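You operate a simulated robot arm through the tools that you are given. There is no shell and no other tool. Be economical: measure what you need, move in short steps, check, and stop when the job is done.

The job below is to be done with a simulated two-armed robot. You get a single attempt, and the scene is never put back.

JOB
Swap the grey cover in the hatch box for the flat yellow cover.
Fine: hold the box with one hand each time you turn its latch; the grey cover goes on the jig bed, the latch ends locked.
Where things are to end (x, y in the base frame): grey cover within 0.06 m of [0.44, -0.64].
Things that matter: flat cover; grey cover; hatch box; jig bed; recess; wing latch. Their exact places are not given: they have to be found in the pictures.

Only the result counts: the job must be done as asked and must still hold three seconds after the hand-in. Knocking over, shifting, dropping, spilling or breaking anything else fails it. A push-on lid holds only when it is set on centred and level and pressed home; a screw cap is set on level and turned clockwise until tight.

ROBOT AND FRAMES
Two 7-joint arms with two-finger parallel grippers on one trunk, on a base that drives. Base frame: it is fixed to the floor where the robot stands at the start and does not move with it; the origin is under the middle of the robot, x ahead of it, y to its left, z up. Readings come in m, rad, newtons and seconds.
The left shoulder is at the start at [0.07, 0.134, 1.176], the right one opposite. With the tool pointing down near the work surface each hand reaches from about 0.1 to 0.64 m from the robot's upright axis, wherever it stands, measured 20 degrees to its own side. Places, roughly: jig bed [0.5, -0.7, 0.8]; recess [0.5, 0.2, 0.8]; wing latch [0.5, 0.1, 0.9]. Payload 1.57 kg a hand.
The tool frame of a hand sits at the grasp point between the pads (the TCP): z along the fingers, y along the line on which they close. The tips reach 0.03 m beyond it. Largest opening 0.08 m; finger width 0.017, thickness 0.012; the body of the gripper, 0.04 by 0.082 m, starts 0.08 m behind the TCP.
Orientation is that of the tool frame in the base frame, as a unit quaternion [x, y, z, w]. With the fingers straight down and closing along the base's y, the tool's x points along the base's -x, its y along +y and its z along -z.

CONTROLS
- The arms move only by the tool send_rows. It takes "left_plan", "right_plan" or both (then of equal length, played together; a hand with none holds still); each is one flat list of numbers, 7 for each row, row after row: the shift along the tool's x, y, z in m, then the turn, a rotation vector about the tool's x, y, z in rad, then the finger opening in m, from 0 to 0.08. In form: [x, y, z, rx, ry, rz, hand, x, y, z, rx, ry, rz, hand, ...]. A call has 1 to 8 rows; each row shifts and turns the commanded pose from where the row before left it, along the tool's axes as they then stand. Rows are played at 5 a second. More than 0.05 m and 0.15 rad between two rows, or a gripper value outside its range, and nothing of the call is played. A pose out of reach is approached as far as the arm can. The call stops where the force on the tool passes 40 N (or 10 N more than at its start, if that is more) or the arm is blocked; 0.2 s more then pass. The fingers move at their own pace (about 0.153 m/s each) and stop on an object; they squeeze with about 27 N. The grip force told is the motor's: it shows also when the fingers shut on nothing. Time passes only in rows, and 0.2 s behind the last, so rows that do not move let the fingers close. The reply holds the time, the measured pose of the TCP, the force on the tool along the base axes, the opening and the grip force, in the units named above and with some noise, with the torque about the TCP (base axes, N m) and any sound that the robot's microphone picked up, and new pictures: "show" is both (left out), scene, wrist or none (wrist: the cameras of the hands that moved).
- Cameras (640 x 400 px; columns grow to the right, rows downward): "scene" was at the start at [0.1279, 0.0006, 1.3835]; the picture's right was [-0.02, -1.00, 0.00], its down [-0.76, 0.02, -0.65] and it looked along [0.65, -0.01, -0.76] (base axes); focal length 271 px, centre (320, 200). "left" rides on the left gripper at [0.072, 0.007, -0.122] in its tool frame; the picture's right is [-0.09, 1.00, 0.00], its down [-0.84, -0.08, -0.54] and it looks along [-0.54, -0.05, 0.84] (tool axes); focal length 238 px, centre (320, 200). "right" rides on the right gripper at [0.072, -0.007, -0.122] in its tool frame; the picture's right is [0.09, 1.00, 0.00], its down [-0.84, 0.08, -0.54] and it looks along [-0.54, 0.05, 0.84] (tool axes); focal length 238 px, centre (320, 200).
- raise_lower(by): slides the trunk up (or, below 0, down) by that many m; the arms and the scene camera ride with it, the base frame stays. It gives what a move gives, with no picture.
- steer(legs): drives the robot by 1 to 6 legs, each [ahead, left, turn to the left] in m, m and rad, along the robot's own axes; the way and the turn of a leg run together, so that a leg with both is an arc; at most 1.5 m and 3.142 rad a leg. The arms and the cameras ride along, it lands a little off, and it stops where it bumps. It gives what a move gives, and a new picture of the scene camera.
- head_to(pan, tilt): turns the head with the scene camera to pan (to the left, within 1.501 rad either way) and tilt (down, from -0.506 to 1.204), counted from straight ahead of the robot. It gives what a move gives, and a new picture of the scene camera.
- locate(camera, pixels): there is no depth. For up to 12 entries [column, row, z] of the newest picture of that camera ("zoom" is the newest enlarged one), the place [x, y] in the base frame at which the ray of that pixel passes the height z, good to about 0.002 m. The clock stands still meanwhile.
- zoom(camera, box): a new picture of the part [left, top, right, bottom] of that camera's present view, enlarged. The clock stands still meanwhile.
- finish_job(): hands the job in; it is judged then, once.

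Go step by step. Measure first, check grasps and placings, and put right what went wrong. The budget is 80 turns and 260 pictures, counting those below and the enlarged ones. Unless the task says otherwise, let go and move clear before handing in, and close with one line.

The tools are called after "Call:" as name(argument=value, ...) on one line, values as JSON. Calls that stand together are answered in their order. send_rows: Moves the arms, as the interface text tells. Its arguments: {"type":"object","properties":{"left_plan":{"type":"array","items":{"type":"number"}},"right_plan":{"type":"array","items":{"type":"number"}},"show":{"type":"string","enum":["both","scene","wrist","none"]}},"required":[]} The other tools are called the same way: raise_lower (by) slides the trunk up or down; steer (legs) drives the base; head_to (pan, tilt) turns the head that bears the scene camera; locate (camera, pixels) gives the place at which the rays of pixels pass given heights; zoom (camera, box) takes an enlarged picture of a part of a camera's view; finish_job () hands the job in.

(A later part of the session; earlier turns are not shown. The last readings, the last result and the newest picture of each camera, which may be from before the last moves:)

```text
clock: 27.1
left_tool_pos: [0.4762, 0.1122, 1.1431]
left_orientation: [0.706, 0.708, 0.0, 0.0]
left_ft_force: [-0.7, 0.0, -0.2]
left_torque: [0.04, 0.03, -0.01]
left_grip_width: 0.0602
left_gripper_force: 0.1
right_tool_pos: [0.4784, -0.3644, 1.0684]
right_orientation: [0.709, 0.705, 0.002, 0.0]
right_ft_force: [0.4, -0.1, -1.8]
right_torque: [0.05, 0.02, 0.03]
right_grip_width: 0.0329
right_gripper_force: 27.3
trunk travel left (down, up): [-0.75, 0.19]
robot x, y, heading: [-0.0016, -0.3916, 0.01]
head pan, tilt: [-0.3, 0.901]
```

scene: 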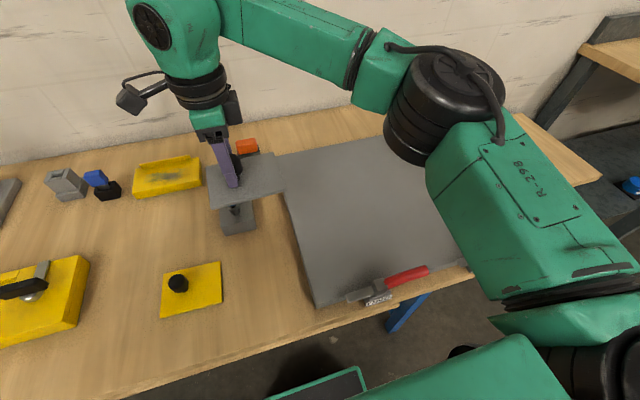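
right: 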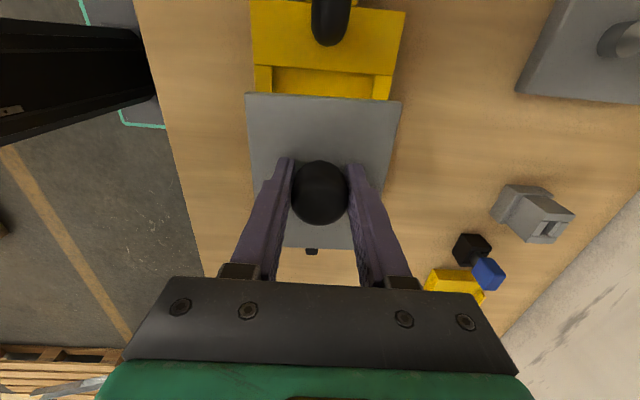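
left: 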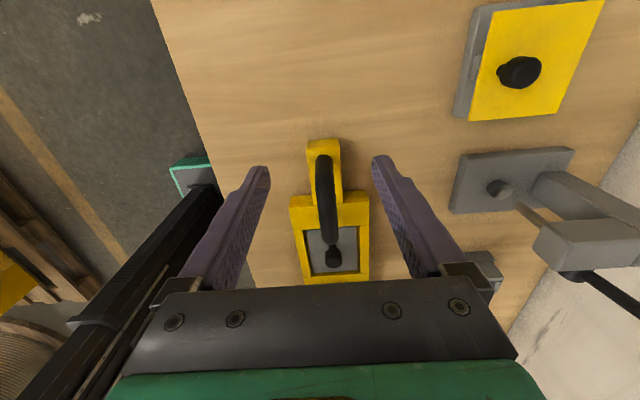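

The jig bed is in view, with a red clamp at its front edge near (400,280). I'll check the clamp's place and move the cover over the target.

Call:
locate(camera="scene", pixels=[[350, 296, 0.82], [425, 270, 0.84], [390, 295, 0.8], [320, 305, 0.8], [316, 305, 0.78], [322, 293, 0.8]])

Call:
send_rows(right_plan=[-0.044, -0.006, 0, 0, 0, 0, 0, -0.044, -0.006, 0, 0, 0, 0, 0, -0.044, -0.006, 0, 0, 0, 0, 0, -0.044, -0.006, 0, 0, 0, 0, 0, -0.044, -0.006, 0, 0, 0, 0, 0, -0.042, -0.006, 0, 0, 0, 0, 0, 0, 0, 0.04, 0, 0, 0, 0, 0, 0, 0.04, 0, 0, 0, 0])

```text
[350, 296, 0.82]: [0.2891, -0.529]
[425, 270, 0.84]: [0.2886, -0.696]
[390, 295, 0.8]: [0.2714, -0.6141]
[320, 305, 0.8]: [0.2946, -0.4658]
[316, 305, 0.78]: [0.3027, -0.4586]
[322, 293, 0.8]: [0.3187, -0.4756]
```

```text
clock: 28.9
left_tool_pos: [0.4774, 0.1106, 1.1438]
left_orientation: [0.706, 0.708, -0.001, -0.001]
left_ft_force: [-0.3, -0.3, 0.1]
left_torque: [0.02, 0.0, 0.02]
left_grip_width: 0.0599
left_gripper_force: 0.0
right_tool_pos: [0.4444, -0.6278, 0.9873]
right_orientation: [0.709, 0.706, 0.003, 0.0]
right_ft_force: [0.6, 1.0, -1.7]
right_torque: [0.05, 0.03, 0.01]
right_grip_width: 0.0331
right_gripper_force: 27.2
trunk travel left (down, up): [-0.75, 0.19]
robot x, y, heading: [-0.0013, -0.3929, 0.008]
head pan, tilt: [-0.3, 0.901]
```

scene: 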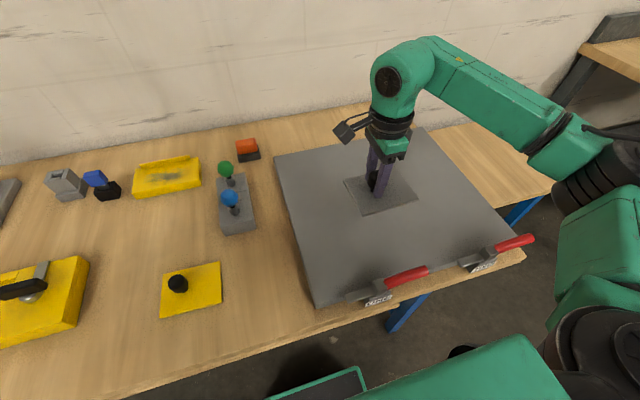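
right: 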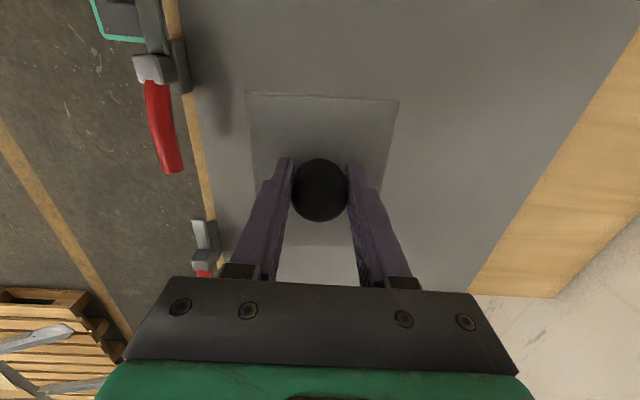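

The target is clear of the clamps, so I'll lower the cover towards the bed.

Call:
send_rows(right_plan=[0, 0, 0.04, 0, 0, 0, 0, 0, 0, 0.04, 0, 0, 0, 0, 0, 0, 0.025, 0, 0, 0, 0, 0, 0, 0.01, 0, 0, 0, 0, 0, 0, 0.006, 0, 0, 0, 0, 0, 0, 0.004, 0, 0, 0, 0], show="scene")

Call:
zoom(camera="scene", box=[310, 120, 450, 250])

```text
clock: 30.3
left_tool_pos: [0.4759, 0.1125, 1.145]
left_orientation: [0.706, 0.708, 0.0, 0.001]
left_ft_force: [0.0, -0.1, -0.3]
left_torque: [-0.02, 0.0, -0.02]
left_grip_width: 0.0599
left_gripper_force: 0.0
right_tool_pos: [0.4425, -0.6259, 0.8633]
right_orientation: [0.709, 0.705, 0.001, -0.001]
right_ft_force: [0.1, -0.3, -1.7]
right_torque: [0.0, -0.01, 0.0]
right_grip_width: 0.0328
right_gripper_force: 27.5
trunk travel left (down, up): [-0.75, 0.19]
robot x, y, heading: [0.0002, -0.3905, 0.0]
head pan, tilt: [-0.3, 0.901]
```

scene: 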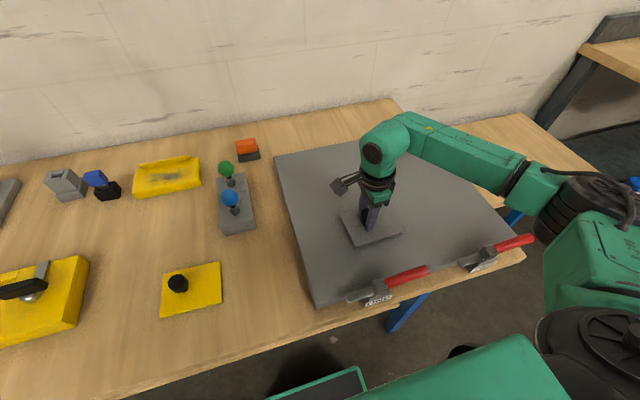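

```text
3.08 times, centred on (380, 185) of scene
```

zoom: 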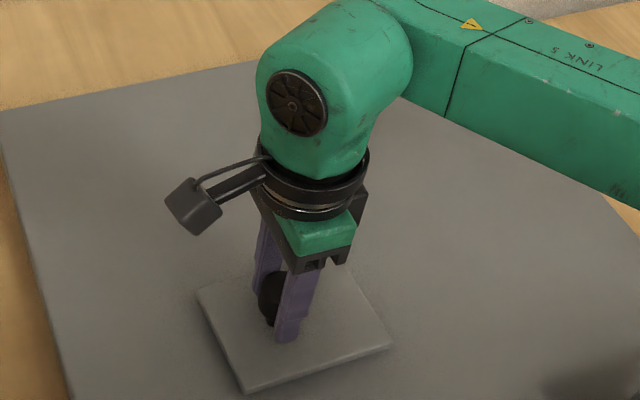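

Still no contact. I'll go on in 3 mm steps until it shows.

Call:
send_rows(right_plan=[0, 0, 0.003, 0, 0, 0, 0, 0, 0, 0.003, 0, 0, 0, 0, 0, 0, 0.003, 0, 0, 0, 0], show="none")

```text
clock: 31.1
left_tool_pos: [0.4746, 0.1115, 1.1461]
left_orientation: [0.706, 0.708, 0.001, 0.001]
left_ft_force: [-0.2, 0.1, -0.4]
left_torque: [0.0, 0.0, -0.02]
left_grip_width: 0.0601
left_gripper_force: 0.0
right_tool_pos: [0.4407, -0.6274, 0.8581]
right_orientation: [0.71, 0.704, 0.005, 0.003]
right_ft_force: [3.1, -6.0, 25.5]
right_torque: [-0.26, 0.71, 0.0]
right_grip_width: 0.0333
right_gripper_force: 26.5
trunk travel left (down, up): [-0.75, 0.19]
robot x, y, heading: [-0.0025, -0.3926, 0.003]
head pan, tilt: [-0.3, 0.901]
```

Contact came at about 0.858 with 25 N. I'll back off 3 mm, open and lift away.

Call:
send_rows(right_plan=[0, 0, -0.003, 0, 0, 0, 0, 0, 0, 0, 0, 0, 0, 0.05, 0, 0, 0, 0, 0, 0, 0.06, 0, 0, -0.02, 0, 0, 0, 0.06, 0, 0, -0.04, 0, 0, 0, 0.06, 0, 0, -0.04, 0, 0, 0, 0.06, 0, 0, -0.04, 0, 0, 0, 0.06])

```text
clock: 32.7
left_tool_pos: [0.4769, 0.1127, 1.1442]
left_orientation: [0.706, 0.708, 0.0, 0.001]
left_ft_force: [0.2, 0.2, -0.7]
left_torque: [0.01, 0.02, 0.02]
left_grip_width: 0.06
left_gripper_force: 0.1
right_tool_pos: [0.4404, -0.6262, 0.9961]
right_orientation: [0.709, 0.705, 0.002, 0.001]
right_ft_force: [0.2, 0.3, 0.0]
right_torque: [0.03, 0.02, -0.01]
right_grip_width: 0.06
right_gripper_force: 0.0
trunk travel left (down, up): [-0.75, 0.19]
robot x, y, heading: [0.0016, -0.3912, 0.007]
head pan, tilt: [-0.3, 0.901]
```

scene: 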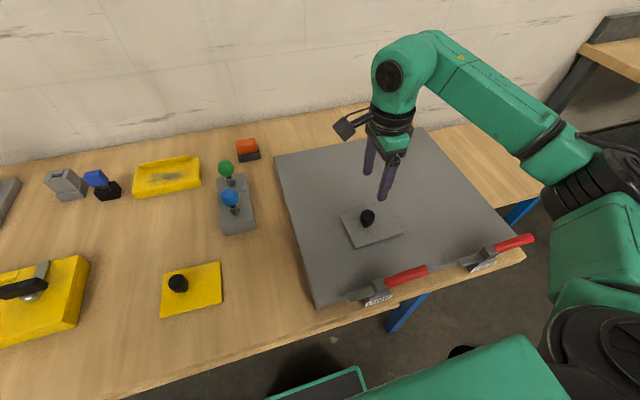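
right: 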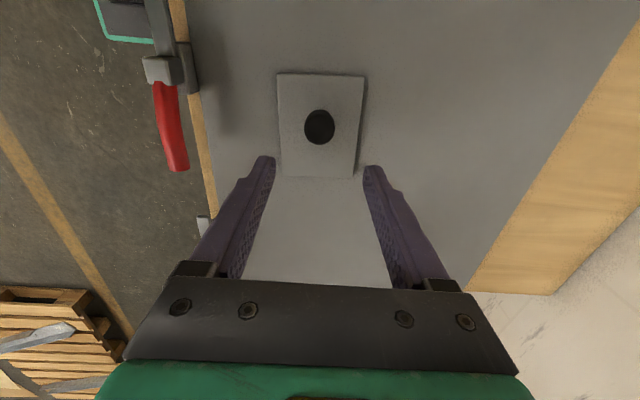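

The grey cover lies flat on the bed near (0.44,-0.64). Next I'll drive back left to y≈0.15, from where the flat cover, the recess and the latch are all in reach.

Call:
steer(legs=[[0, 0.54, 0]])

```text
clock: 35.8
left_tool_pos: [0.4817, 0.6435, 1.1444]
left_orientation: [0.709, 0.705, 0.0, 0.0]
left_ft_force: [-0.2, 0.5, 0.6]
left_torque: [0.03, -0.03, 0.02]
left_grip_width: 0.0597
left_gripper_force: 0.1
right_tool_pos: [0.439, -0.094, 0.9957]
right_orientation: [0.712, 0.702, 0.002, -0.001]
right_ft_force: [0.3, 0.0, -0.6]
right_torque: [-0.03, 0.0, 0.0]
right_grip_width: 0.0602
right_gripper_force: 0.0
trunk travel left (down, up): [-0.75, 0.19]
robot x, y, heading: [0.0022, 0.1419, -0.005]
head pan, tilt: [-0.3, 0.901]
```

scene: 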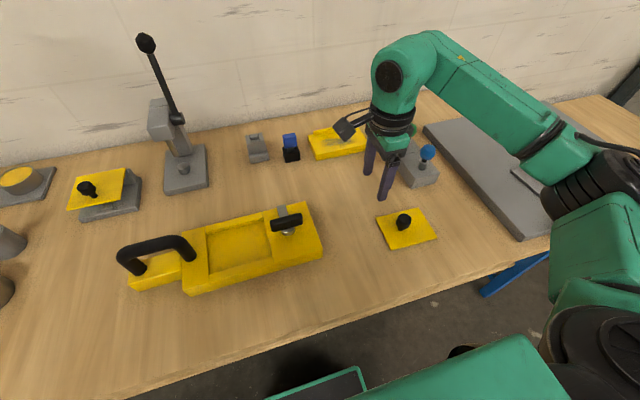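

The robot stands at y≈0.142. I'll move the right hand over the yellow knob, at about (0.418,-0.191).

Call:
send_rows(right_plan=[-0.032, -0.007, 0.015, 0, 0, -0.014, 0.06, -0.032, -0.007, 0.025, 0, 0, 0, 0.06, -0.0325, -0.007, 0.025, 0, 0, 0, 0.06, 0, 0, 0.02, 0, 0, 0, 0.06], show="wrist")

Call:
zoom(camera="right", box=[230, 50, 410, 230])

Call:
zoom(camera="scene", box=[110, 190, 330, 310])

```text
clock: 36.8
left_tool_pos: [0.4811, 0.6445, 1.144]
left_orientation: [0.709, 0.705, -0.001, 0.001]
left_ft_force: [0.1, 0.5, 0.5]
left_torque: [0.02, 0.0, -0.01]
left_grip_width: 0.0602
left_gripper_force: 0.2
right_tool_pos: [0.4163, -0.1896, 0.9108]
right_orientation: [0.707, 0.708, 0.001, 0.0]
right_ft_force: [-0.1, -0.8, -0.8]
right_torque: [-0.01, 0.01, -0.02]
right_grip_width: 0.0599
right_gripper_force: 0.1
trunk travel left (down, up): [-0.75, 0.19]
robot x, y, heading: [-0.0014, 0.1442, -0.0]
head pan, tilt: [-0.3, 0.901]
```

right: 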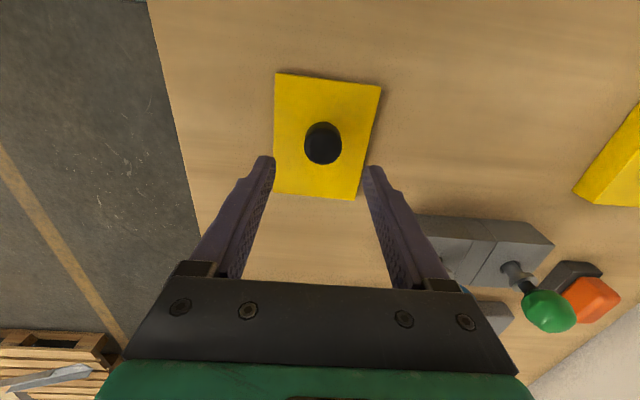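

```text
2.22 times, centred on (320, 140) of right
```

zoom: 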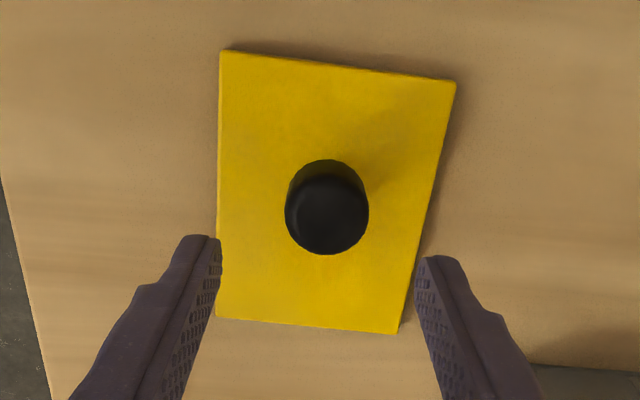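

```text
2.91 times, centred on (220, 250) of scene
```

zoom: 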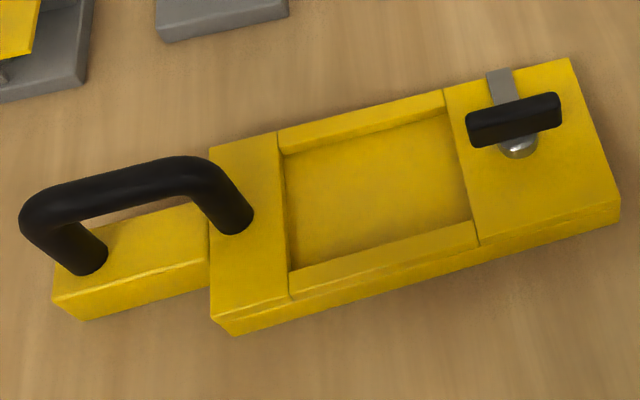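

I'll measure the cover's corners and knob from the wrist zoom, and the box corners from the scene view.

Call:
locate(camera="right", pixels=[[274.6, 72.5, 0.79], [381.2, 86, 0.79], [355.1, 199.8, 0.79], [273.2, 192.7, 0.79], [322.7, 146.7, 0.828], [322.7, 146.7, 0.82]])

Call:
locate(camera="zoom", pixels=[[208, 148, 0.82], [571, 58, 0.82], [622, 208, 0.82], [229, 330, 0.815], [278, 132, 0.82], [444, 90, 0.82], [481, 245, 0.82], [290, 298, 0.82]])

```text
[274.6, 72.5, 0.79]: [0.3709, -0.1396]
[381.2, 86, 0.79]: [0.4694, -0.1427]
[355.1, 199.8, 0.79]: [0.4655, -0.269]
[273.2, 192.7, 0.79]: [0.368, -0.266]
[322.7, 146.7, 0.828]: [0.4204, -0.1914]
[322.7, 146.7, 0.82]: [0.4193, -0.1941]
```

```text
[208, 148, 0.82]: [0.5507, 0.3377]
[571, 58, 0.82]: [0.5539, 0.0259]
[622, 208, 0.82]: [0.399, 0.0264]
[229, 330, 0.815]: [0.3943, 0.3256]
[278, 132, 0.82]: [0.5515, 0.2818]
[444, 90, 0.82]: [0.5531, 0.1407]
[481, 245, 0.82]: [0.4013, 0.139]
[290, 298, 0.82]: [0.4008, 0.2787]
```

The yellow cover is yawed about 0.028 rad clockwise and its knob is at (0.420,-0.192). I'll descend and grip it at TCP z≈0.83.

Call:
send_rows(right_plan=[-0.002, 0.0035, 0.03, 0, 0, 0, 0.06, 0, 0, 0.03, 0, 0, 0, 0.06, 0, 0, 0.02, 0, 0, 0, 0.06, 0, 0, 0, 0, 0, 0, 0, 0, 0, 0, 0, 0, 0, 0, 0, 0, 0, 0, 0, 0, 0], show="wrist")

```text
clock: 38.2
left_tool_pos: [0.48, 0.6446, 1.1437]
left_orientation: [0.709, 0.706, 0.0, 0.0]
left_ft_force: [-0.6, 0.0, -0.4]
left_torque: [-0.02, 0.02, 0.0]
left_grip_width: 0.0601
left_gripper_force: 0.1
right_tool_pos: [0.421, -0.1918, 0.8301]
right_orientation: [0.707, 0.708, 0.002, 0.0]
right_ft_force: [1.7, -1.2, 3.3]
right_torque: [0.09, 0.18, 0.0]
right_grip_width: 0.0334
right_gripper_force: 27.2
trunk travel left (down, up): [-0.75, 0.19]
robot x, y, heading: [0.001, 0.1438, -0.005]
head pan, tilt: [-0.3, 0.901]
```

right: 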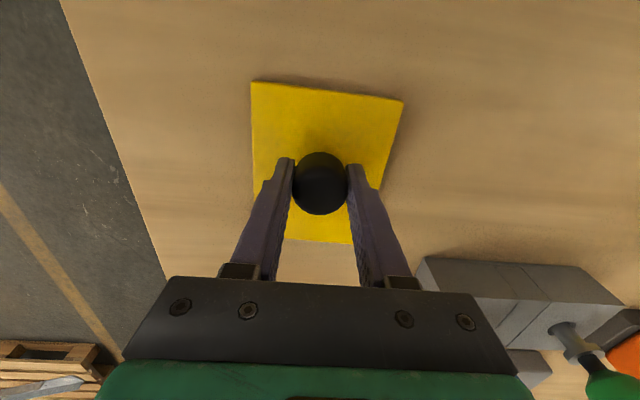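

Gripped, with an opening of 0.033. I'll lift it and look at the cover's attitude in the hand.

Call:
send_rows(right_plan=[0, 0, -0.015, 0, 0, 0, 0, 0, 0, -0.03, 0, 0, 0, 0, 0, 0, -0.045, 0, 0, 0, 0, 0, 0, -0.045, 0, 0, 0, 0, 0, 0, -0.045, 0, 0, 0, 0])

Call:
zoom(camera="right", box=[220, 60, 430, 270])

```text
clock: 39.4
left_tool_pos: [0.4799, 0.645, 1.1431]
left_orientation: [0.709, 0.705, 0.0, 0.0]
left_ft_force: [-1.2, 0.4, -0.1]
left_torque: [-0.01, -0.02, 0.0]
left_grip_width: 0.06
left_gripper_force: 0.0
right_tool_pos: [0.4203, -0.1948, 1.013]
right_orientation: [0.707, 0.707, 0.002, -0.001]
right_ft_force: [-0.1, 0.1, -1.8]
right_torque: [0.06, -0.04, -0.02]
right_grip_width: 0.033
right_gripper_force: 27.0
trunk travel left (down, up): [-0.75, 0.19]
robot x, y, heading: [0.0023, 0.1462, -0.006]
head pan, tilt: [-0.3, 0.901]
```

scene: 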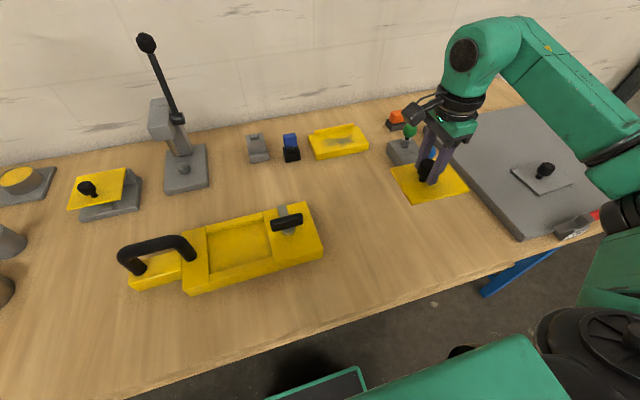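
right: 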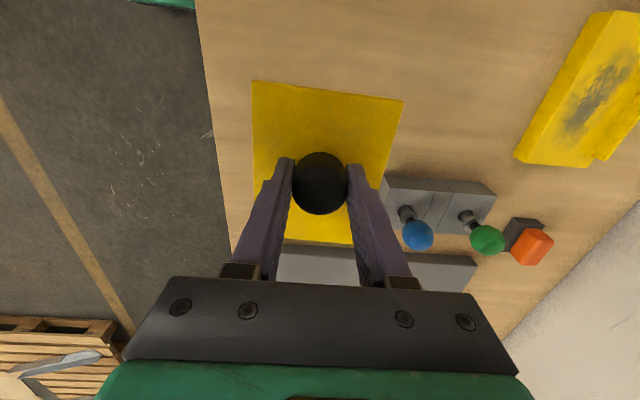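

```text
1.90 times, centred on (325, 165) of right
```

zoom: 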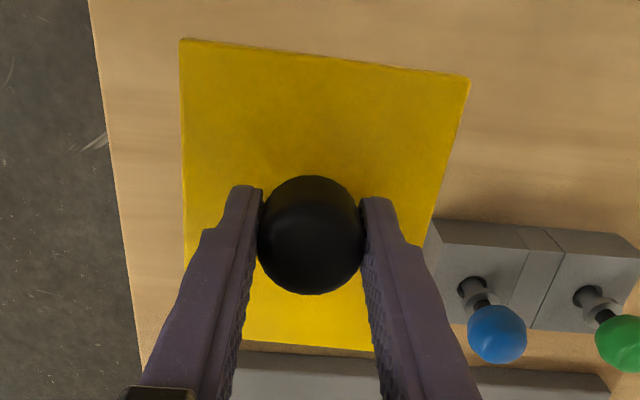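

The cover is lifted level. The wrist camera is fixed to the tool, so I can cast the grey cover's earlier in-hand pixels and the yellow cover's through the same view to get their relative offset and yaw.

Call:
locate(camera="right", pixels=[[252, 81, 0.973], [402.7, 99.4, 0.973], [352.8, 243.2, 0.973], [285.6, 239, 0.973], [254.7, 188.6, 0.973], [246, 93, 0.973], [402, 101, 0.973], [353, 249, 0.973], [283, 246, 0.973], [320, 182, 1.01]])

```text
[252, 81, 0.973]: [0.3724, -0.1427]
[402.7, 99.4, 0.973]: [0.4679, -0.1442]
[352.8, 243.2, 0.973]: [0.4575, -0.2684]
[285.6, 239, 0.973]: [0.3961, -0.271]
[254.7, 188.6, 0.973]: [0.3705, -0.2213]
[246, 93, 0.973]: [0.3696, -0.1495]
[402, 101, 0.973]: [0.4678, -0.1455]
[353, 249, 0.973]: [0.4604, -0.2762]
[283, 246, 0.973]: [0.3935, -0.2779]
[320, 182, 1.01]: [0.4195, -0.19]
```

Yellow needs to turn about 0.045 rad counter-clockwise and go to TCP ≈(0.477,0.2235). I'll move over the recess at a safe height, then compare edges there.

Call:
send_rows(right_plan=[0.0417, 0.0057, 0, 0, 0, 0, 0, 0.0417, 0.0057, 0, 0, 0, 0, 0, 0.0417, 0.0057, 0, 0, 0, 0, 0, 0.0417, 0.0057, 0, 0, 0, 0, 0, 0.0417, 0.0057, 0, 0, 0, 0, 0, 0.0417, 0.0057, 0, 0, 0, 0, 0, 0.0417, 0.0057, 0, 0, 0, 0, 0, 0.0417, 0.0057, 0, 0, 0, 0, 0], show="none")

Call:
send_rows(right_plan=[0.0417, 0.0057, 0, 0, 0, 0, 0, 0.0417, 0.0057, 0, 0, 0, 0, 0, 0, 0, 0, 0, 0, -0.045, 0, 0, 0, 0.04, 0, 0, 0, 0, 0, 0, 0.03, 0, 0, 0, 0])

Call:
zoom(camera="right", box=[200, 30, 440, 270])

Call:
zoom(camera="scene", box=[110, 150, 340, 310])

```text
clock: 41.2
left_tool_pos: [0.4815, 0.6454, 1.1423]
left_orientation: [0.709, 0.705, 0.0, 0.001]
left_ft_force: [0.6, 0.4, -0.7]
left_torque: [0.01, 0.0, -0.03]
left_grip_width: 0.06
left_gripper_force: 0.1
right_tool_pos: [0.4678, 0.1423, 1.014]
right_orientation: [0.707, 0.707, 0.001, 0.001]
right_ft_force: [0.2, -0.1, -1.8]
right_torque: [0.05, 0.03, -0.03]
right_grip_width: 0.0332
right_gripper_force: 26.7
trunk travel left (down, up): [-0.75, 0.19]
robot x, y, heading: [-0.0006, 0.1398, -0.002]
head pan, tilt: [-0.3, 0.901]
```

```text
clock: 42.4
left_tool_pos: [0.4793, 0.6454, 1.1433]
left_orientation: [0.709, 0.705, -0.001, 0.001]
left_ft_force: [-0.3, -0.5, 0.0]
left_torque: [-0.02, 0.0, -0.03]
left_grip_width: 0.0601
left_gripper_force: 0.1
right_tool_pos: [0.479, 0.2266, 0.9419]
right_orientation: [0.691, 0.723, 0.001, 0.0]
right_ft_force: [0.8, 0.4, -1.9]
right_torque: [-0.03, -0.02, -0.02]
right_grip_width: 0.0332
right_gripper_force: 27.1
trunk travel left (down, up): [-0.75, 0.19]
robot x, y, heading: [0.0028, 0.1399, -0.002]
head pan, tilt: [-0.3, 0.901]
```

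scene: 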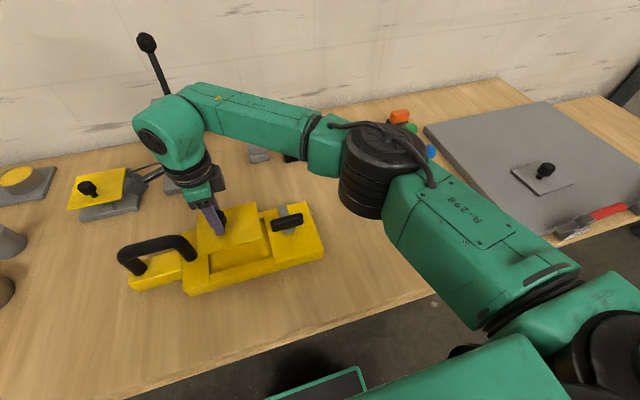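
right: 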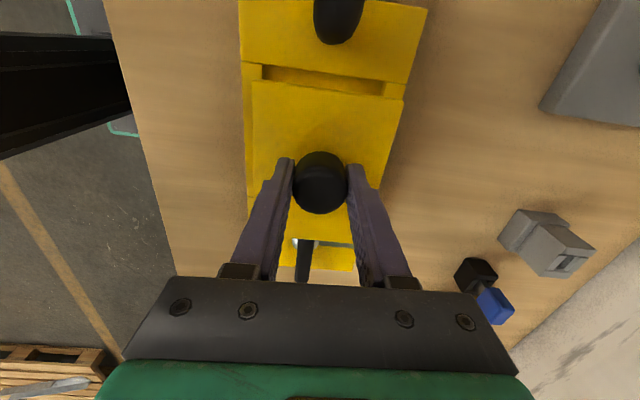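

```text
1.67 times, centred on (320, 150) of right
```

zoom: 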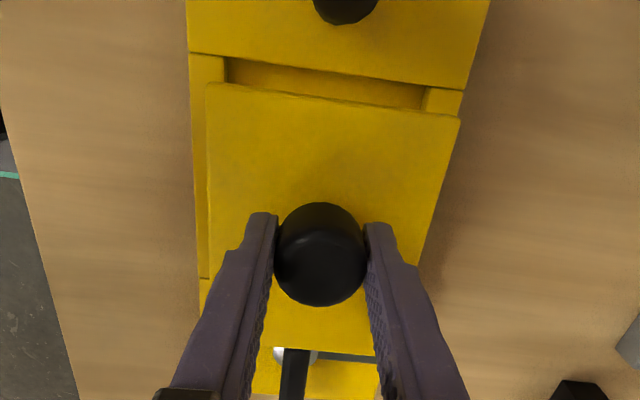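

```text
2.50 times, centred on (225, 230) of scene
```

zoom: 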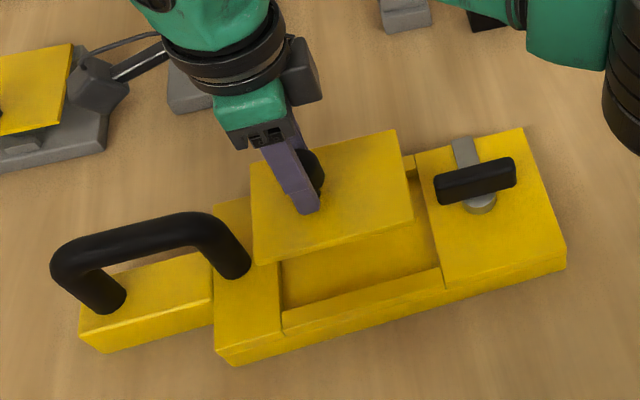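

I'll compare the frame seam (z≈0.82) with the cover edges (z≈0.902) in this one view.

Call:
locate(camera="right", pixels=[[241.4, 61.2, 0.82], [407, 84.6, 0.82], [264.8, 64.8, 0.82], [383, 82.2, 0.82], [247.4, 195, 0.82], [252.2, 79.8, 0.902], [403.4, 100.8, 0.902], [254, 192, 0.902], [320, 182, 0.94]])

```text
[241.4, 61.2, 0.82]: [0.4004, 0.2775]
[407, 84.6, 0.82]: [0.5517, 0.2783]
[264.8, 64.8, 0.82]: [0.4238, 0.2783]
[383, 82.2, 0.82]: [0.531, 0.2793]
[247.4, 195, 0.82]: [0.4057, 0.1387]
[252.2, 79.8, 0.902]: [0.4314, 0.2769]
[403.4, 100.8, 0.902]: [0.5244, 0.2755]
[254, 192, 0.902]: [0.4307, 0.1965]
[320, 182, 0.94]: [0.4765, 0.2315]
```

The centre in x agrees (0.478 against 0.4774). I'll zoom in closer to refine the yaw.

Call:
zoom(camera="right", box=[235, 50, 415, 162])

```text
3.56 times, centred on (325, 106) of right
```

zoom: 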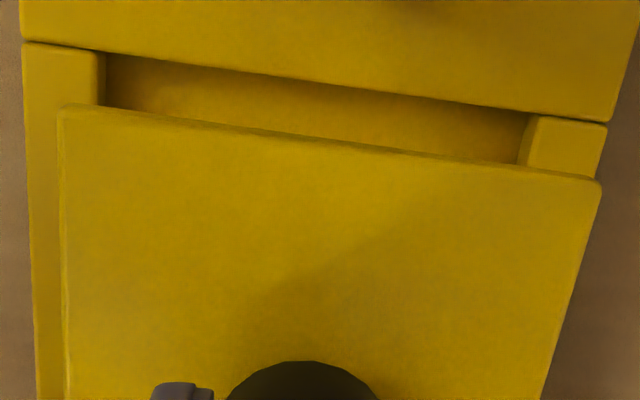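

Call:
locate(camera="zoom", pixels=[[22, 42, 0.82], [608, 124, 0.82], [105, 53, 0.82], [530, 113, 0.82], [66, 105, 0.902], [598, 181, 0.902], [60, 125, 0.902], [68, 385, 0.902], [596, 200, 0.902], [545, 385, 0.902], [36, 385, 0.82]])

```text
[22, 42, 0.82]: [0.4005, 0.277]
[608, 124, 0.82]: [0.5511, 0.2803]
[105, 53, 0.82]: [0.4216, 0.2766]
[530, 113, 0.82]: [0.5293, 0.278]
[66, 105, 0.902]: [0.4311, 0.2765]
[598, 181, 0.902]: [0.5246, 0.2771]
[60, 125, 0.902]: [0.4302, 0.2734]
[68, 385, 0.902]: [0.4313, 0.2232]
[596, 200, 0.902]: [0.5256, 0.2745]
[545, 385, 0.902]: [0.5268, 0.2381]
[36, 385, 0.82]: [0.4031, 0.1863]
```

Yaw matches to within about 0.01 rad. I'll shift by -0.002 in x and -0.0045 in y, and lower to just above the frame.

Call:
send_rows(right_plan=[-0.0044, -0.0022, 0.02, 0, 0, 0, 0, 0, 0, 0.03, 0, 0, 0, 0, 0, 0, 0.015, 0, 0, 0, 0, 0, 0, 0, 0, 0, 0, 0], show="wrist")

Call:
zoom(camera="right", box=[215, 40, 425, 172])

Call:
zoom(camera="scene", box=[160, 180, 340, 300])

```text
clock: 43.4
left_tool_pos: [0.4812, 0.6451, 1.1447]
left_orientation: [0.708, 0.706, 0.0, 0.0]
left_ft_force: [0.7, 0.2, 0.0]
left_torque: [-0.05, -0.02, 0.02]
left_grip_width: 0.0601
left_gripper_force: 0.0
right_tool_pos: [0.4796, 0.2214, 0.8753]
right_orientation: [0.691, 0.723, 0.001, -0.001]
right_ft_force: [-0.8, 0.6, -1.3]
right_torque: [0.01, -0.02, -0.01]
right_grip_width: 0.0331
right_gripper_force: 26.6
trunk travel left (down, up): [-0.75, 0.19]
robot x, y, heading: [0.0044, 0.1401, -0.005]
head pan, tilt: [-0.3, 0.901]
```

right: 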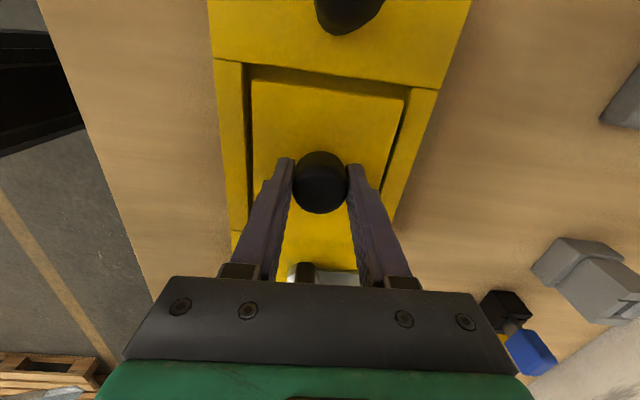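

```text
3.03 times, centred on (320, 106) of right
```

zoom: 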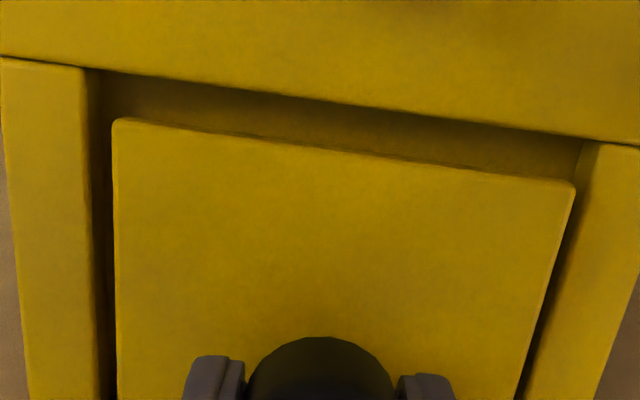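

```text
3.33 times, centred on (250, 240) of scene
```

zoom: 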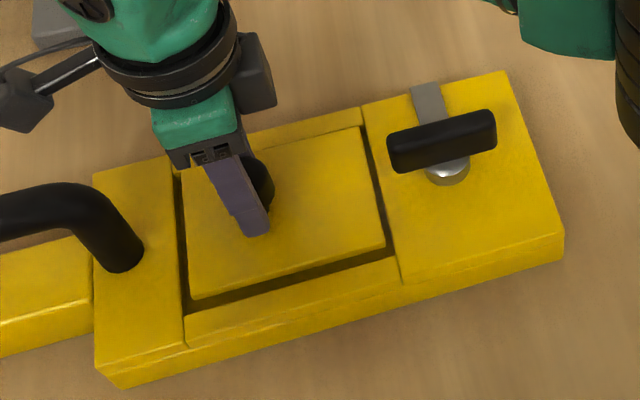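

Call:
locate(camera="right", pixels=[[246.4, 139, 0.82], [395.6, 139, 0.82], [253, 139, 0.835], [393.8, 139, 0.835], [253.4, 66.4, 0.82], [405.8, 85, 0.82], [253, 79.3, 0.835], [403, 99.5, 0.835]])

Call:
locate(camera="zoom", pixels=[[185, 345, 0.82], [400, 255, 0.82], [362, 105, 0.82], [400, 280, 0.82], [190, 300, 0.835], [385, 247, 0.835], [361, 128, 0.835]])

```text
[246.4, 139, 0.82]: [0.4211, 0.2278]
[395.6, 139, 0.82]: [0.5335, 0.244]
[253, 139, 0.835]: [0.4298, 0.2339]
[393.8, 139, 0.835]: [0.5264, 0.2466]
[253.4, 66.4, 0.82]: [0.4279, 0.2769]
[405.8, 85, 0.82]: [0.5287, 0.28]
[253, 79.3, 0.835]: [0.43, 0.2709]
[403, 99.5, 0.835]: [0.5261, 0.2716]
```

```text
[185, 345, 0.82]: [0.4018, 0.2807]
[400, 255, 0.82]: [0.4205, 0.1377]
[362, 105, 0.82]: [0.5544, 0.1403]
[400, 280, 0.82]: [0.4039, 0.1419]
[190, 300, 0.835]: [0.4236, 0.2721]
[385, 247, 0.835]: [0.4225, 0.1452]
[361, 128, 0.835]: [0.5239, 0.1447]
```

The cover is centred in the recess to within 1 mm. I'll lower it until it makes contact.

Call:
send_rows(right_plan=[0, -0.0007, 0.008, 0, 0, -0.007, 0, 0, 0, 0.006, 0, 0, 0, 0, 0, 0, 0.005, 0, 0, 0, 0, 0, 0, 0.003, 0, 0, 0, 0, 0, 0, 0.003, 0, 0, 0, 0], show="wrist")

```text
clock: 44.6
left_tool_pos: [0.4769, 0.6432, 1.1452]
left_orientation: [0.709, 0.706, 0.001, 0.0]
left_ft_force: [0.2, 0.3, 0.4]
left_torque: [0.0, 0.03, 0.01]
left_grip_width: 0.0599
left_gripper_force: 0.1
right_tool_pos: [0.4745, 0.221, 0.8538]
right_orientation: [0.688, 0.726, 0.005, 0.001]
right_ft_force: [4.7, 2.1, 26.5]
right_torque: [-0.08, 0.57, 0.05]
right_grip_width: 0.0332
right_gripper_force: 26.9
trunk travel left (down, up): [-0.75, 0.19]
robot x, y, heading: [0.0016, 0.1408, -0.007]
head pan, tilt: [-0.3, 0.901]
```

right: 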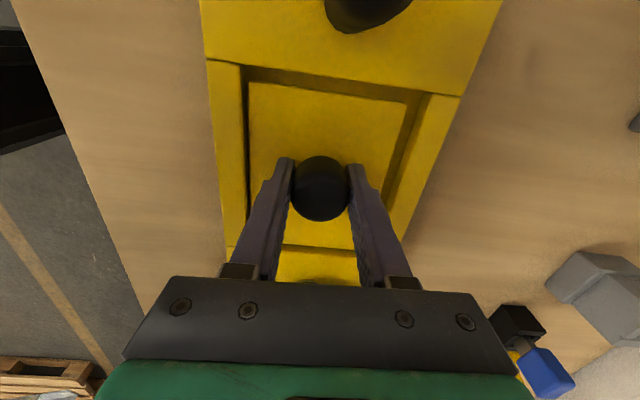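

Contact came at TCP z 0.854 with 26 N. I'll look closely at how it sits.

Call:
zoom(camera="right", box=[205, 50, 465, 270])

Call:
zoom(camera="scene", box=[160, 180, 340, 300])

```text
1.82 times, centred on (335, 160) of right
```

zoom: 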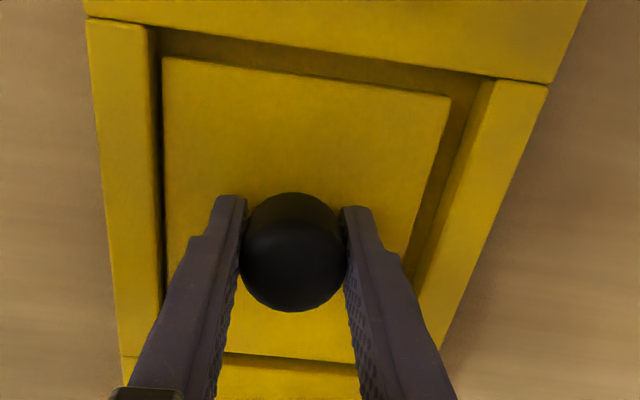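

```text
3.33 times, centred on (250, 240) of scene
```

zoom: 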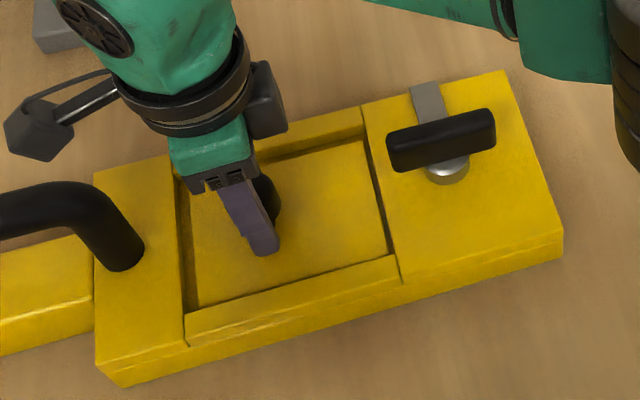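

Call:
locate(camera="right", pixels=[[244.9, 132.5, 0.82], [414.7, 132.5, 0.82], [249.3, 132.5, 0.813], [397.9, 132.5, 0.813], [249.3, 81.5, 0.813], [406.5, 102.5, 0.813], [247, 64.5, 0.82], [425, 94, 0.82]])

Call:
locate(camera="zoom", pixels=[[197, 307, 0.813], [388, 255, 0.813], [363, 140, 0.813], [185, 345, 0.82], [400, 255, 0.82], [362, 105, 0.82], [187, 315, 0.82]])

```text
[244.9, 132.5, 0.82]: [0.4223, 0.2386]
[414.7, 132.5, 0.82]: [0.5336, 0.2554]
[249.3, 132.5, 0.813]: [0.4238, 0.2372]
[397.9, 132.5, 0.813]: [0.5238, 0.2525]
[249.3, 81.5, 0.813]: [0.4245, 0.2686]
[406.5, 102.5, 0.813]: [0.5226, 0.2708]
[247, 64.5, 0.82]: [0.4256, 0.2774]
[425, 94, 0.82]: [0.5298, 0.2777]
```

```text
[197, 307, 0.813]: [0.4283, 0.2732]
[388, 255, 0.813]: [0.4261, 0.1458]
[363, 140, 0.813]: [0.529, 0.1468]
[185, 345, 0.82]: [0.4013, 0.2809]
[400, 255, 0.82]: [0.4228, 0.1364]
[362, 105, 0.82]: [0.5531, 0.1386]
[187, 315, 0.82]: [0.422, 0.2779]
```

The cover sits about 3.5 mm towards -x. I'll lift slightly, shift it +x, and set it down again.

Call:
send_rows(right_plan=[0, 0, -0.006, 0, 0, 0, 0, 0, 0.003, 0, 0, 0, 0, 0, 0, 0, 0, 0, 0, 0, 0], show="wrist")

Call:
zoom(camera="right", box=[205, 50, 465, 270])

```text
clock: 45.4
left_tool_pos: [0.4811, 0.6436, 1.1438]
left_orientation: [0.709, 0.706, 0.001, -0.001]
left_ft_force: [0.3, 0.7, -0.7]
left_torque: [0.0, 0.01, -0.02]
left_grip_width: 0.06
left_gripper_force: 0.0
right_tool_pos: [0.4782, 0.2193, 0.8574]
right_orientation: [0.689, 0.725, 0.002, -0.001]
right_ft_force: [-0.7, 1.1, -1.7]
right_torque: [0.03, 0.02, 0.01]
right_grip_width: 0.0333
right_gripper_force: 27.4
trunk travel left (down, up): [-0.75, 0.19]
robot x, y, heading: [0.0024, 0.142, -0.003]
head pan, tilt: [-0.3, 0.901]
```

right: 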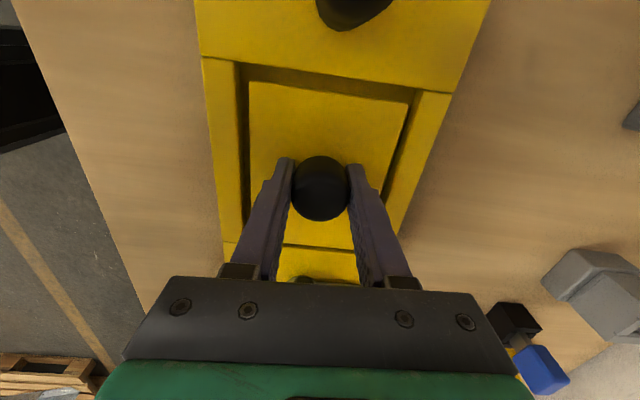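

```text
1.82 times, centred on (335, 160) of right
```

zoom: 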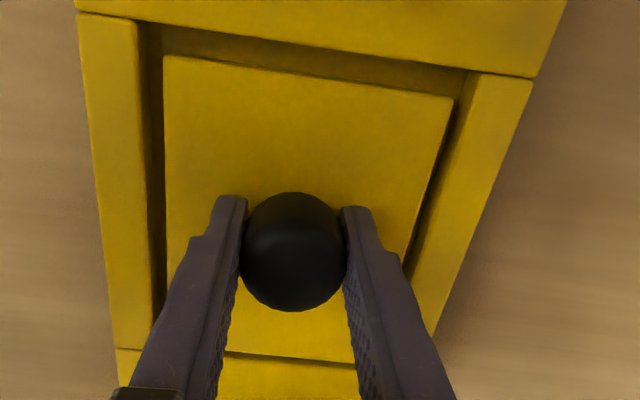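

It is centred again and hanging free. I'll lower by 2 and 1.5 mm and check the force.

Call:
send_rows(right_plan=[0, 0, 0.002, 0, 0, 0, 0, 0, 0, 0.0015, 0, 0, 0, 0], show="wrist")

Call:
zoom(camera="right", box=[205, 50, 465, 270])

```text
clock: 46.0
left_tool_pos: [0.481, 0.6442, 1.144]
left_orientation: [0.708, 0.706, 0.0, 0.0]
left_ft_force: [-0.5, -0.4, 0.1]
left_torque: [0.0, -0.01, 0.01]
left_grip_width: 0.0602
left_gripper_force: 0.1
right_tool_pos: [0.48, 0.2209, 0.8544]
right_orientation: [0.688, 0.725, 0.002, -0.001]
right_ft_force: [0.5, -0.5, 0.4]
right_torque: [-0.13, 0.09, 0.05]
right_grip_width: 0.0333
right_gripper_force: 27.3
trunk travel left (down, up): [-0.75, 0.19]
robot x, y, heading: [0.0008, 0.1441, -0.001]
head pan, tilt: [-0.3, 0.901]
```

right: 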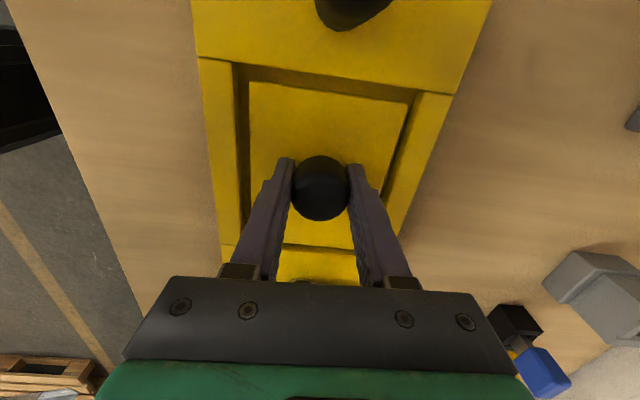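

```text
1.82 times, centred on (335, 160) of right
```

zoom: 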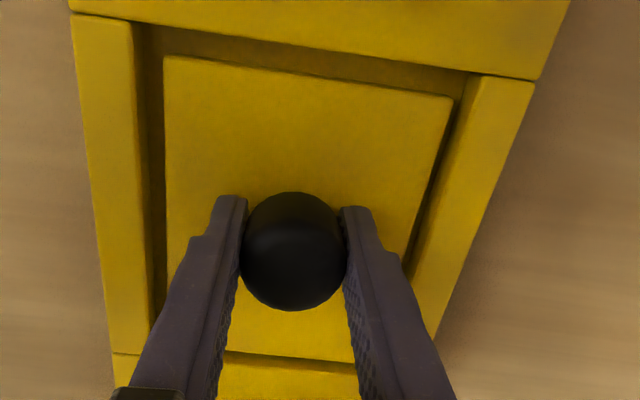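

Light contact now, about 2 N. A quick check of the centring before letting go.

Call:
locate(camera="right", pixels=[[240.5, 132.5, 0.82], [408, 132.5, 0.82], [250.4, 132.5, 0.813], [399, 132.5, 0.813], [249.3, 81.5, 0.813], [407.5, 103, 0.813], [243, 64.5, 0.82], [420, 92, 0.82]])

```text
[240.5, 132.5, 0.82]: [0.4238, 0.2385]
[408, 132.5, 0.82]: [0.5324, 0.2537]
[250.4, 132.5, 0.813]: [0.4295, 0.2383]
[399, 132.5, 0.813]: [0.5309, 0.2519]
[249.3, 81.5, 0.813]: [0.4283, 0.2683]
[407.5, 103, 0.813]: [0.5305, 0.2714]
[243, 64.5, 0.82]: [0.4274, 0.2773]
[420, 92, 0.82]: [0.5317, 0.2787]
```

It's about 2 mm towards +x now. I'll lift 2 mm, shift back, set down, open and rise.

Call:
send_rows(right_plan=[0, -0.0018, -0.002, 0, 0, 0, 0, 0, 0, 0, 0, 0, 0, 0, 0, 0, 0.0025, 0, 0, 0, 0, 0, 0, 0, 0, 0, 0, 0.05, 0, 0, 0, 0, 0, 0, 0.06, 0, 0, -0.02, 0, 0, 0, 0.06, 0, 0, -0.04, 0, 0, 0, 0.06, 0, 0, -0.03, 0, 0, 0, 0.06], show="both")

Call:
zoom(camera="right", box=[205, 50, 465, 270])

Call:
zoom(camera="scene", box=[160, 180, 340, 300])

```text
clock: 47.8
left_tool_pos: [0.48, 0.6432, 1.144]
left_orientation: [0.709, 0.705, 0.0, -0.001]
left_ft_force: [0.4, 0.4, 0.1]
left_torque: [-0.01, 0.0, -0.01]
left_grip_width: 0.0601
left_gripper_force: 0.1
right_tool_pos: [0.4783, 0.219, 0.9461]
right_orientation: [0.689, 0.725, 0.001, 0.0]
right_ft_force: [0.6, 0.1, -0.3]
right_torque: [0.0, -0.02, -0.02]
right_grip_width: 0.06
right_gripper_force: 0.0
trunk travel left (down, up): [-0.75, 0.19]
robot x, y, heading: [-0.0006, 0.1411, -0.003]
head pan, tilt: [-0.3, 0.901]
```

scene: 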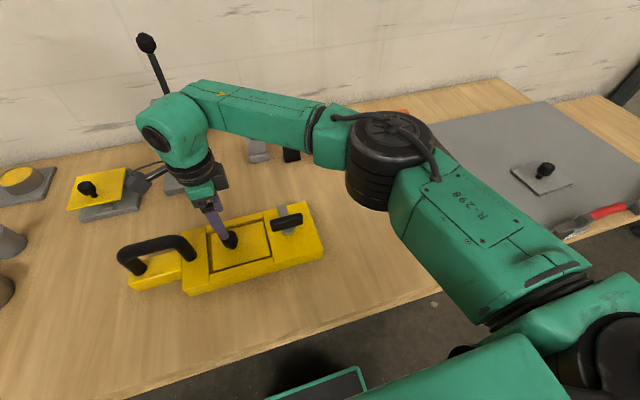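
right: 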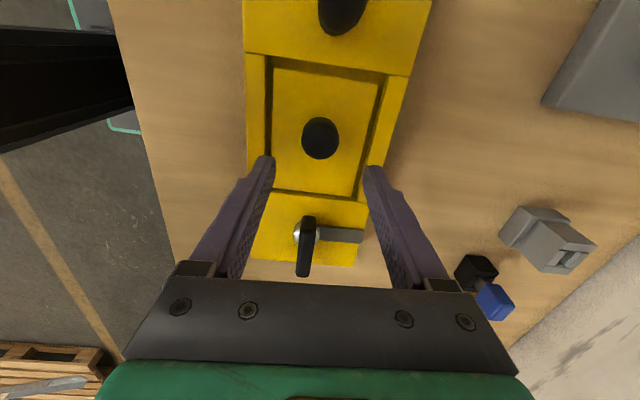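

```text
1.82 times, centred on (335, 160) of right
```

zoom: 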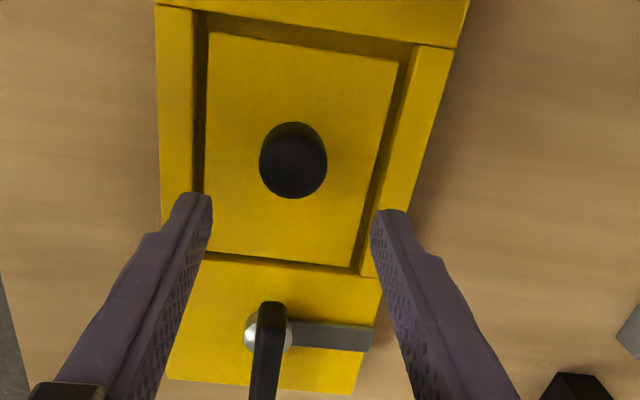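

```text
3.33 times, centred on (250, 240) of scene
```

zoom: 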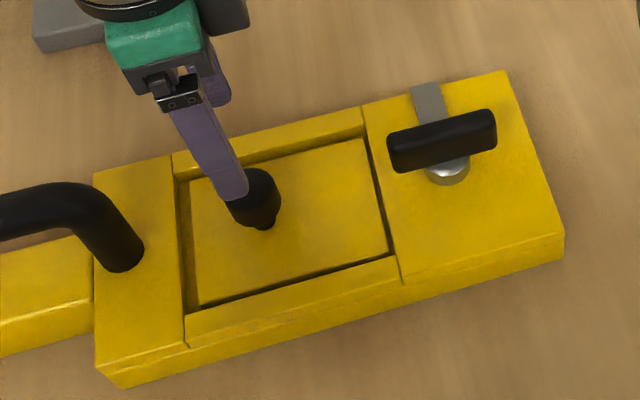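

The cover is in the recess, centred and level. Next the left hand goes back over the handle and the right hand over the wing.

Call:
send_rows(right_plan=[0, 0, 0, 0, 0, 0.058, 0.06, -0.033, 0, 0, 0, 0, 0, 0.06, -0.033, 0, 0, 0, 0, 0, 0.06, -0.033, 0.0005, 0, 0, 0, 0, 0.06, -0.0335, 0.001, 0, 0, 0, 0, 0.06, 0, 0, 0, 0, 0, 0, 0.06, 0, 0, 0, 0, 0, 0, 0.06, 0, 0, 0, 0, 0, 0, 0.06], left_plan=[0, 0, 0, 0, 0, 0, 0.08, -0.0465, 0, 0, 0, 0, 0, 0.08, -0.0465, 0, 0, 0, 0, 0, 0.08, -0.0465, 0, 0, 0, 0, 0, 0.08, -0.0465, -0.001, 0, 0, 0, 0, 0.08, -0.0465, 0, 0, 0, 0, 0, 0.08, -0.046, -0.001, 0, 0, 0, 0, 0.08, 0, 0, 0.045, 0, 0, 0, 0.08], show="none")

Call:
send_rows(left_plan=[0, 0, 0.04, 0, 0, 0, 0.08, 0, 0, 0.04, 0, 0, 0, 0.08], show="both")

Call:
zoom(camera="right", box=[205, 50, 465, 270])

```text
clock: 49.6
left_tool_pos: [0.4787, 0.3671, 1.0996]
left_orientation: [0.709, 0.705, -0.001, 0.0]
left_ft_force: [0.3, 0.3, -0.1]
left_torque: [0.01, 0.03, -0.06]
left_grip_width: 0.0799
left_gripper_force: 0.0
right_tool_pos: [0.478, 0.0893, 0.9429]
right_orientation: [0.709, 0.705, 0.001, 0.0]
right_ft_force: [0.6, 0.2, 0.4]
right_torque: [-0.01, 0.01, 0.0]
right_grip_width: 0.0603
right_gripper_force: 0.0
trunk travel left (down, up): [-0.75, 0.19]
robot x, y, heading: [0.0033, 0.1412, -0.002]
head pan, tilt: [-0.3, 0.901]
```

```text
clock: 50.2
left_tool_pos: [0.4784, 0.3665, 1.0189]
left_orientation: [0.709, 0.705, 0.0, 0.0]
left_ft_force: [0.4, 1.0, 0.2]
left_torque: [0.01, 0.02, -0.01]
left_grip_width: 0.0798
left_gripper_force: 0.1
right_tool_pos: [0.4782, 0.0873, 0.9426]
right_orientation: [0.709, 0.705, 0.002, 0.001]
right_ft_force: [0.5, -0.9, 0.1]
right_torque: [0.0, 0.01, 0.03]
right_grip_width: 0.0599
right_gripper_force: 0.1
trunk travel left (down, up): [-0.75, 0.19]
robot x, y, heading: [0.0041, 0.1397, 0.001]
head pan, tilt: [-0.3, 0.901]
```

scene: 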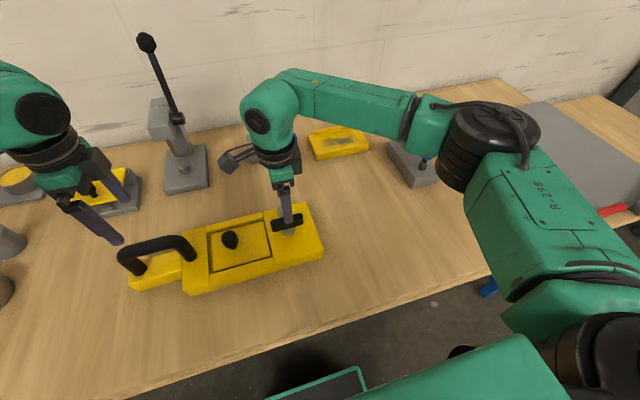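
left: 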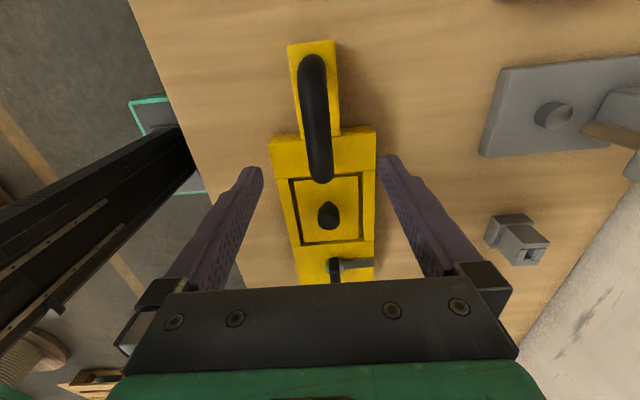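

```text
1.82 times, centred on (335, 160) of right
```

zoom: 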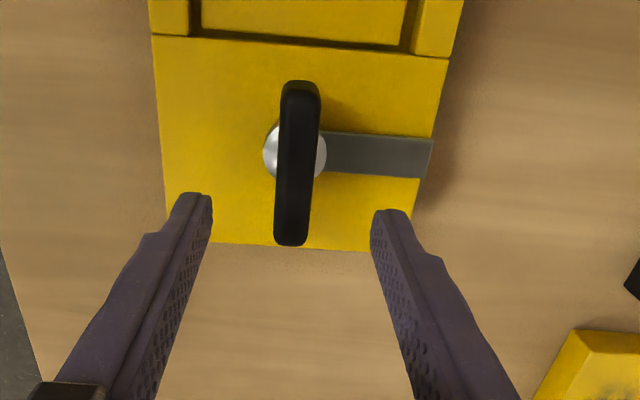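

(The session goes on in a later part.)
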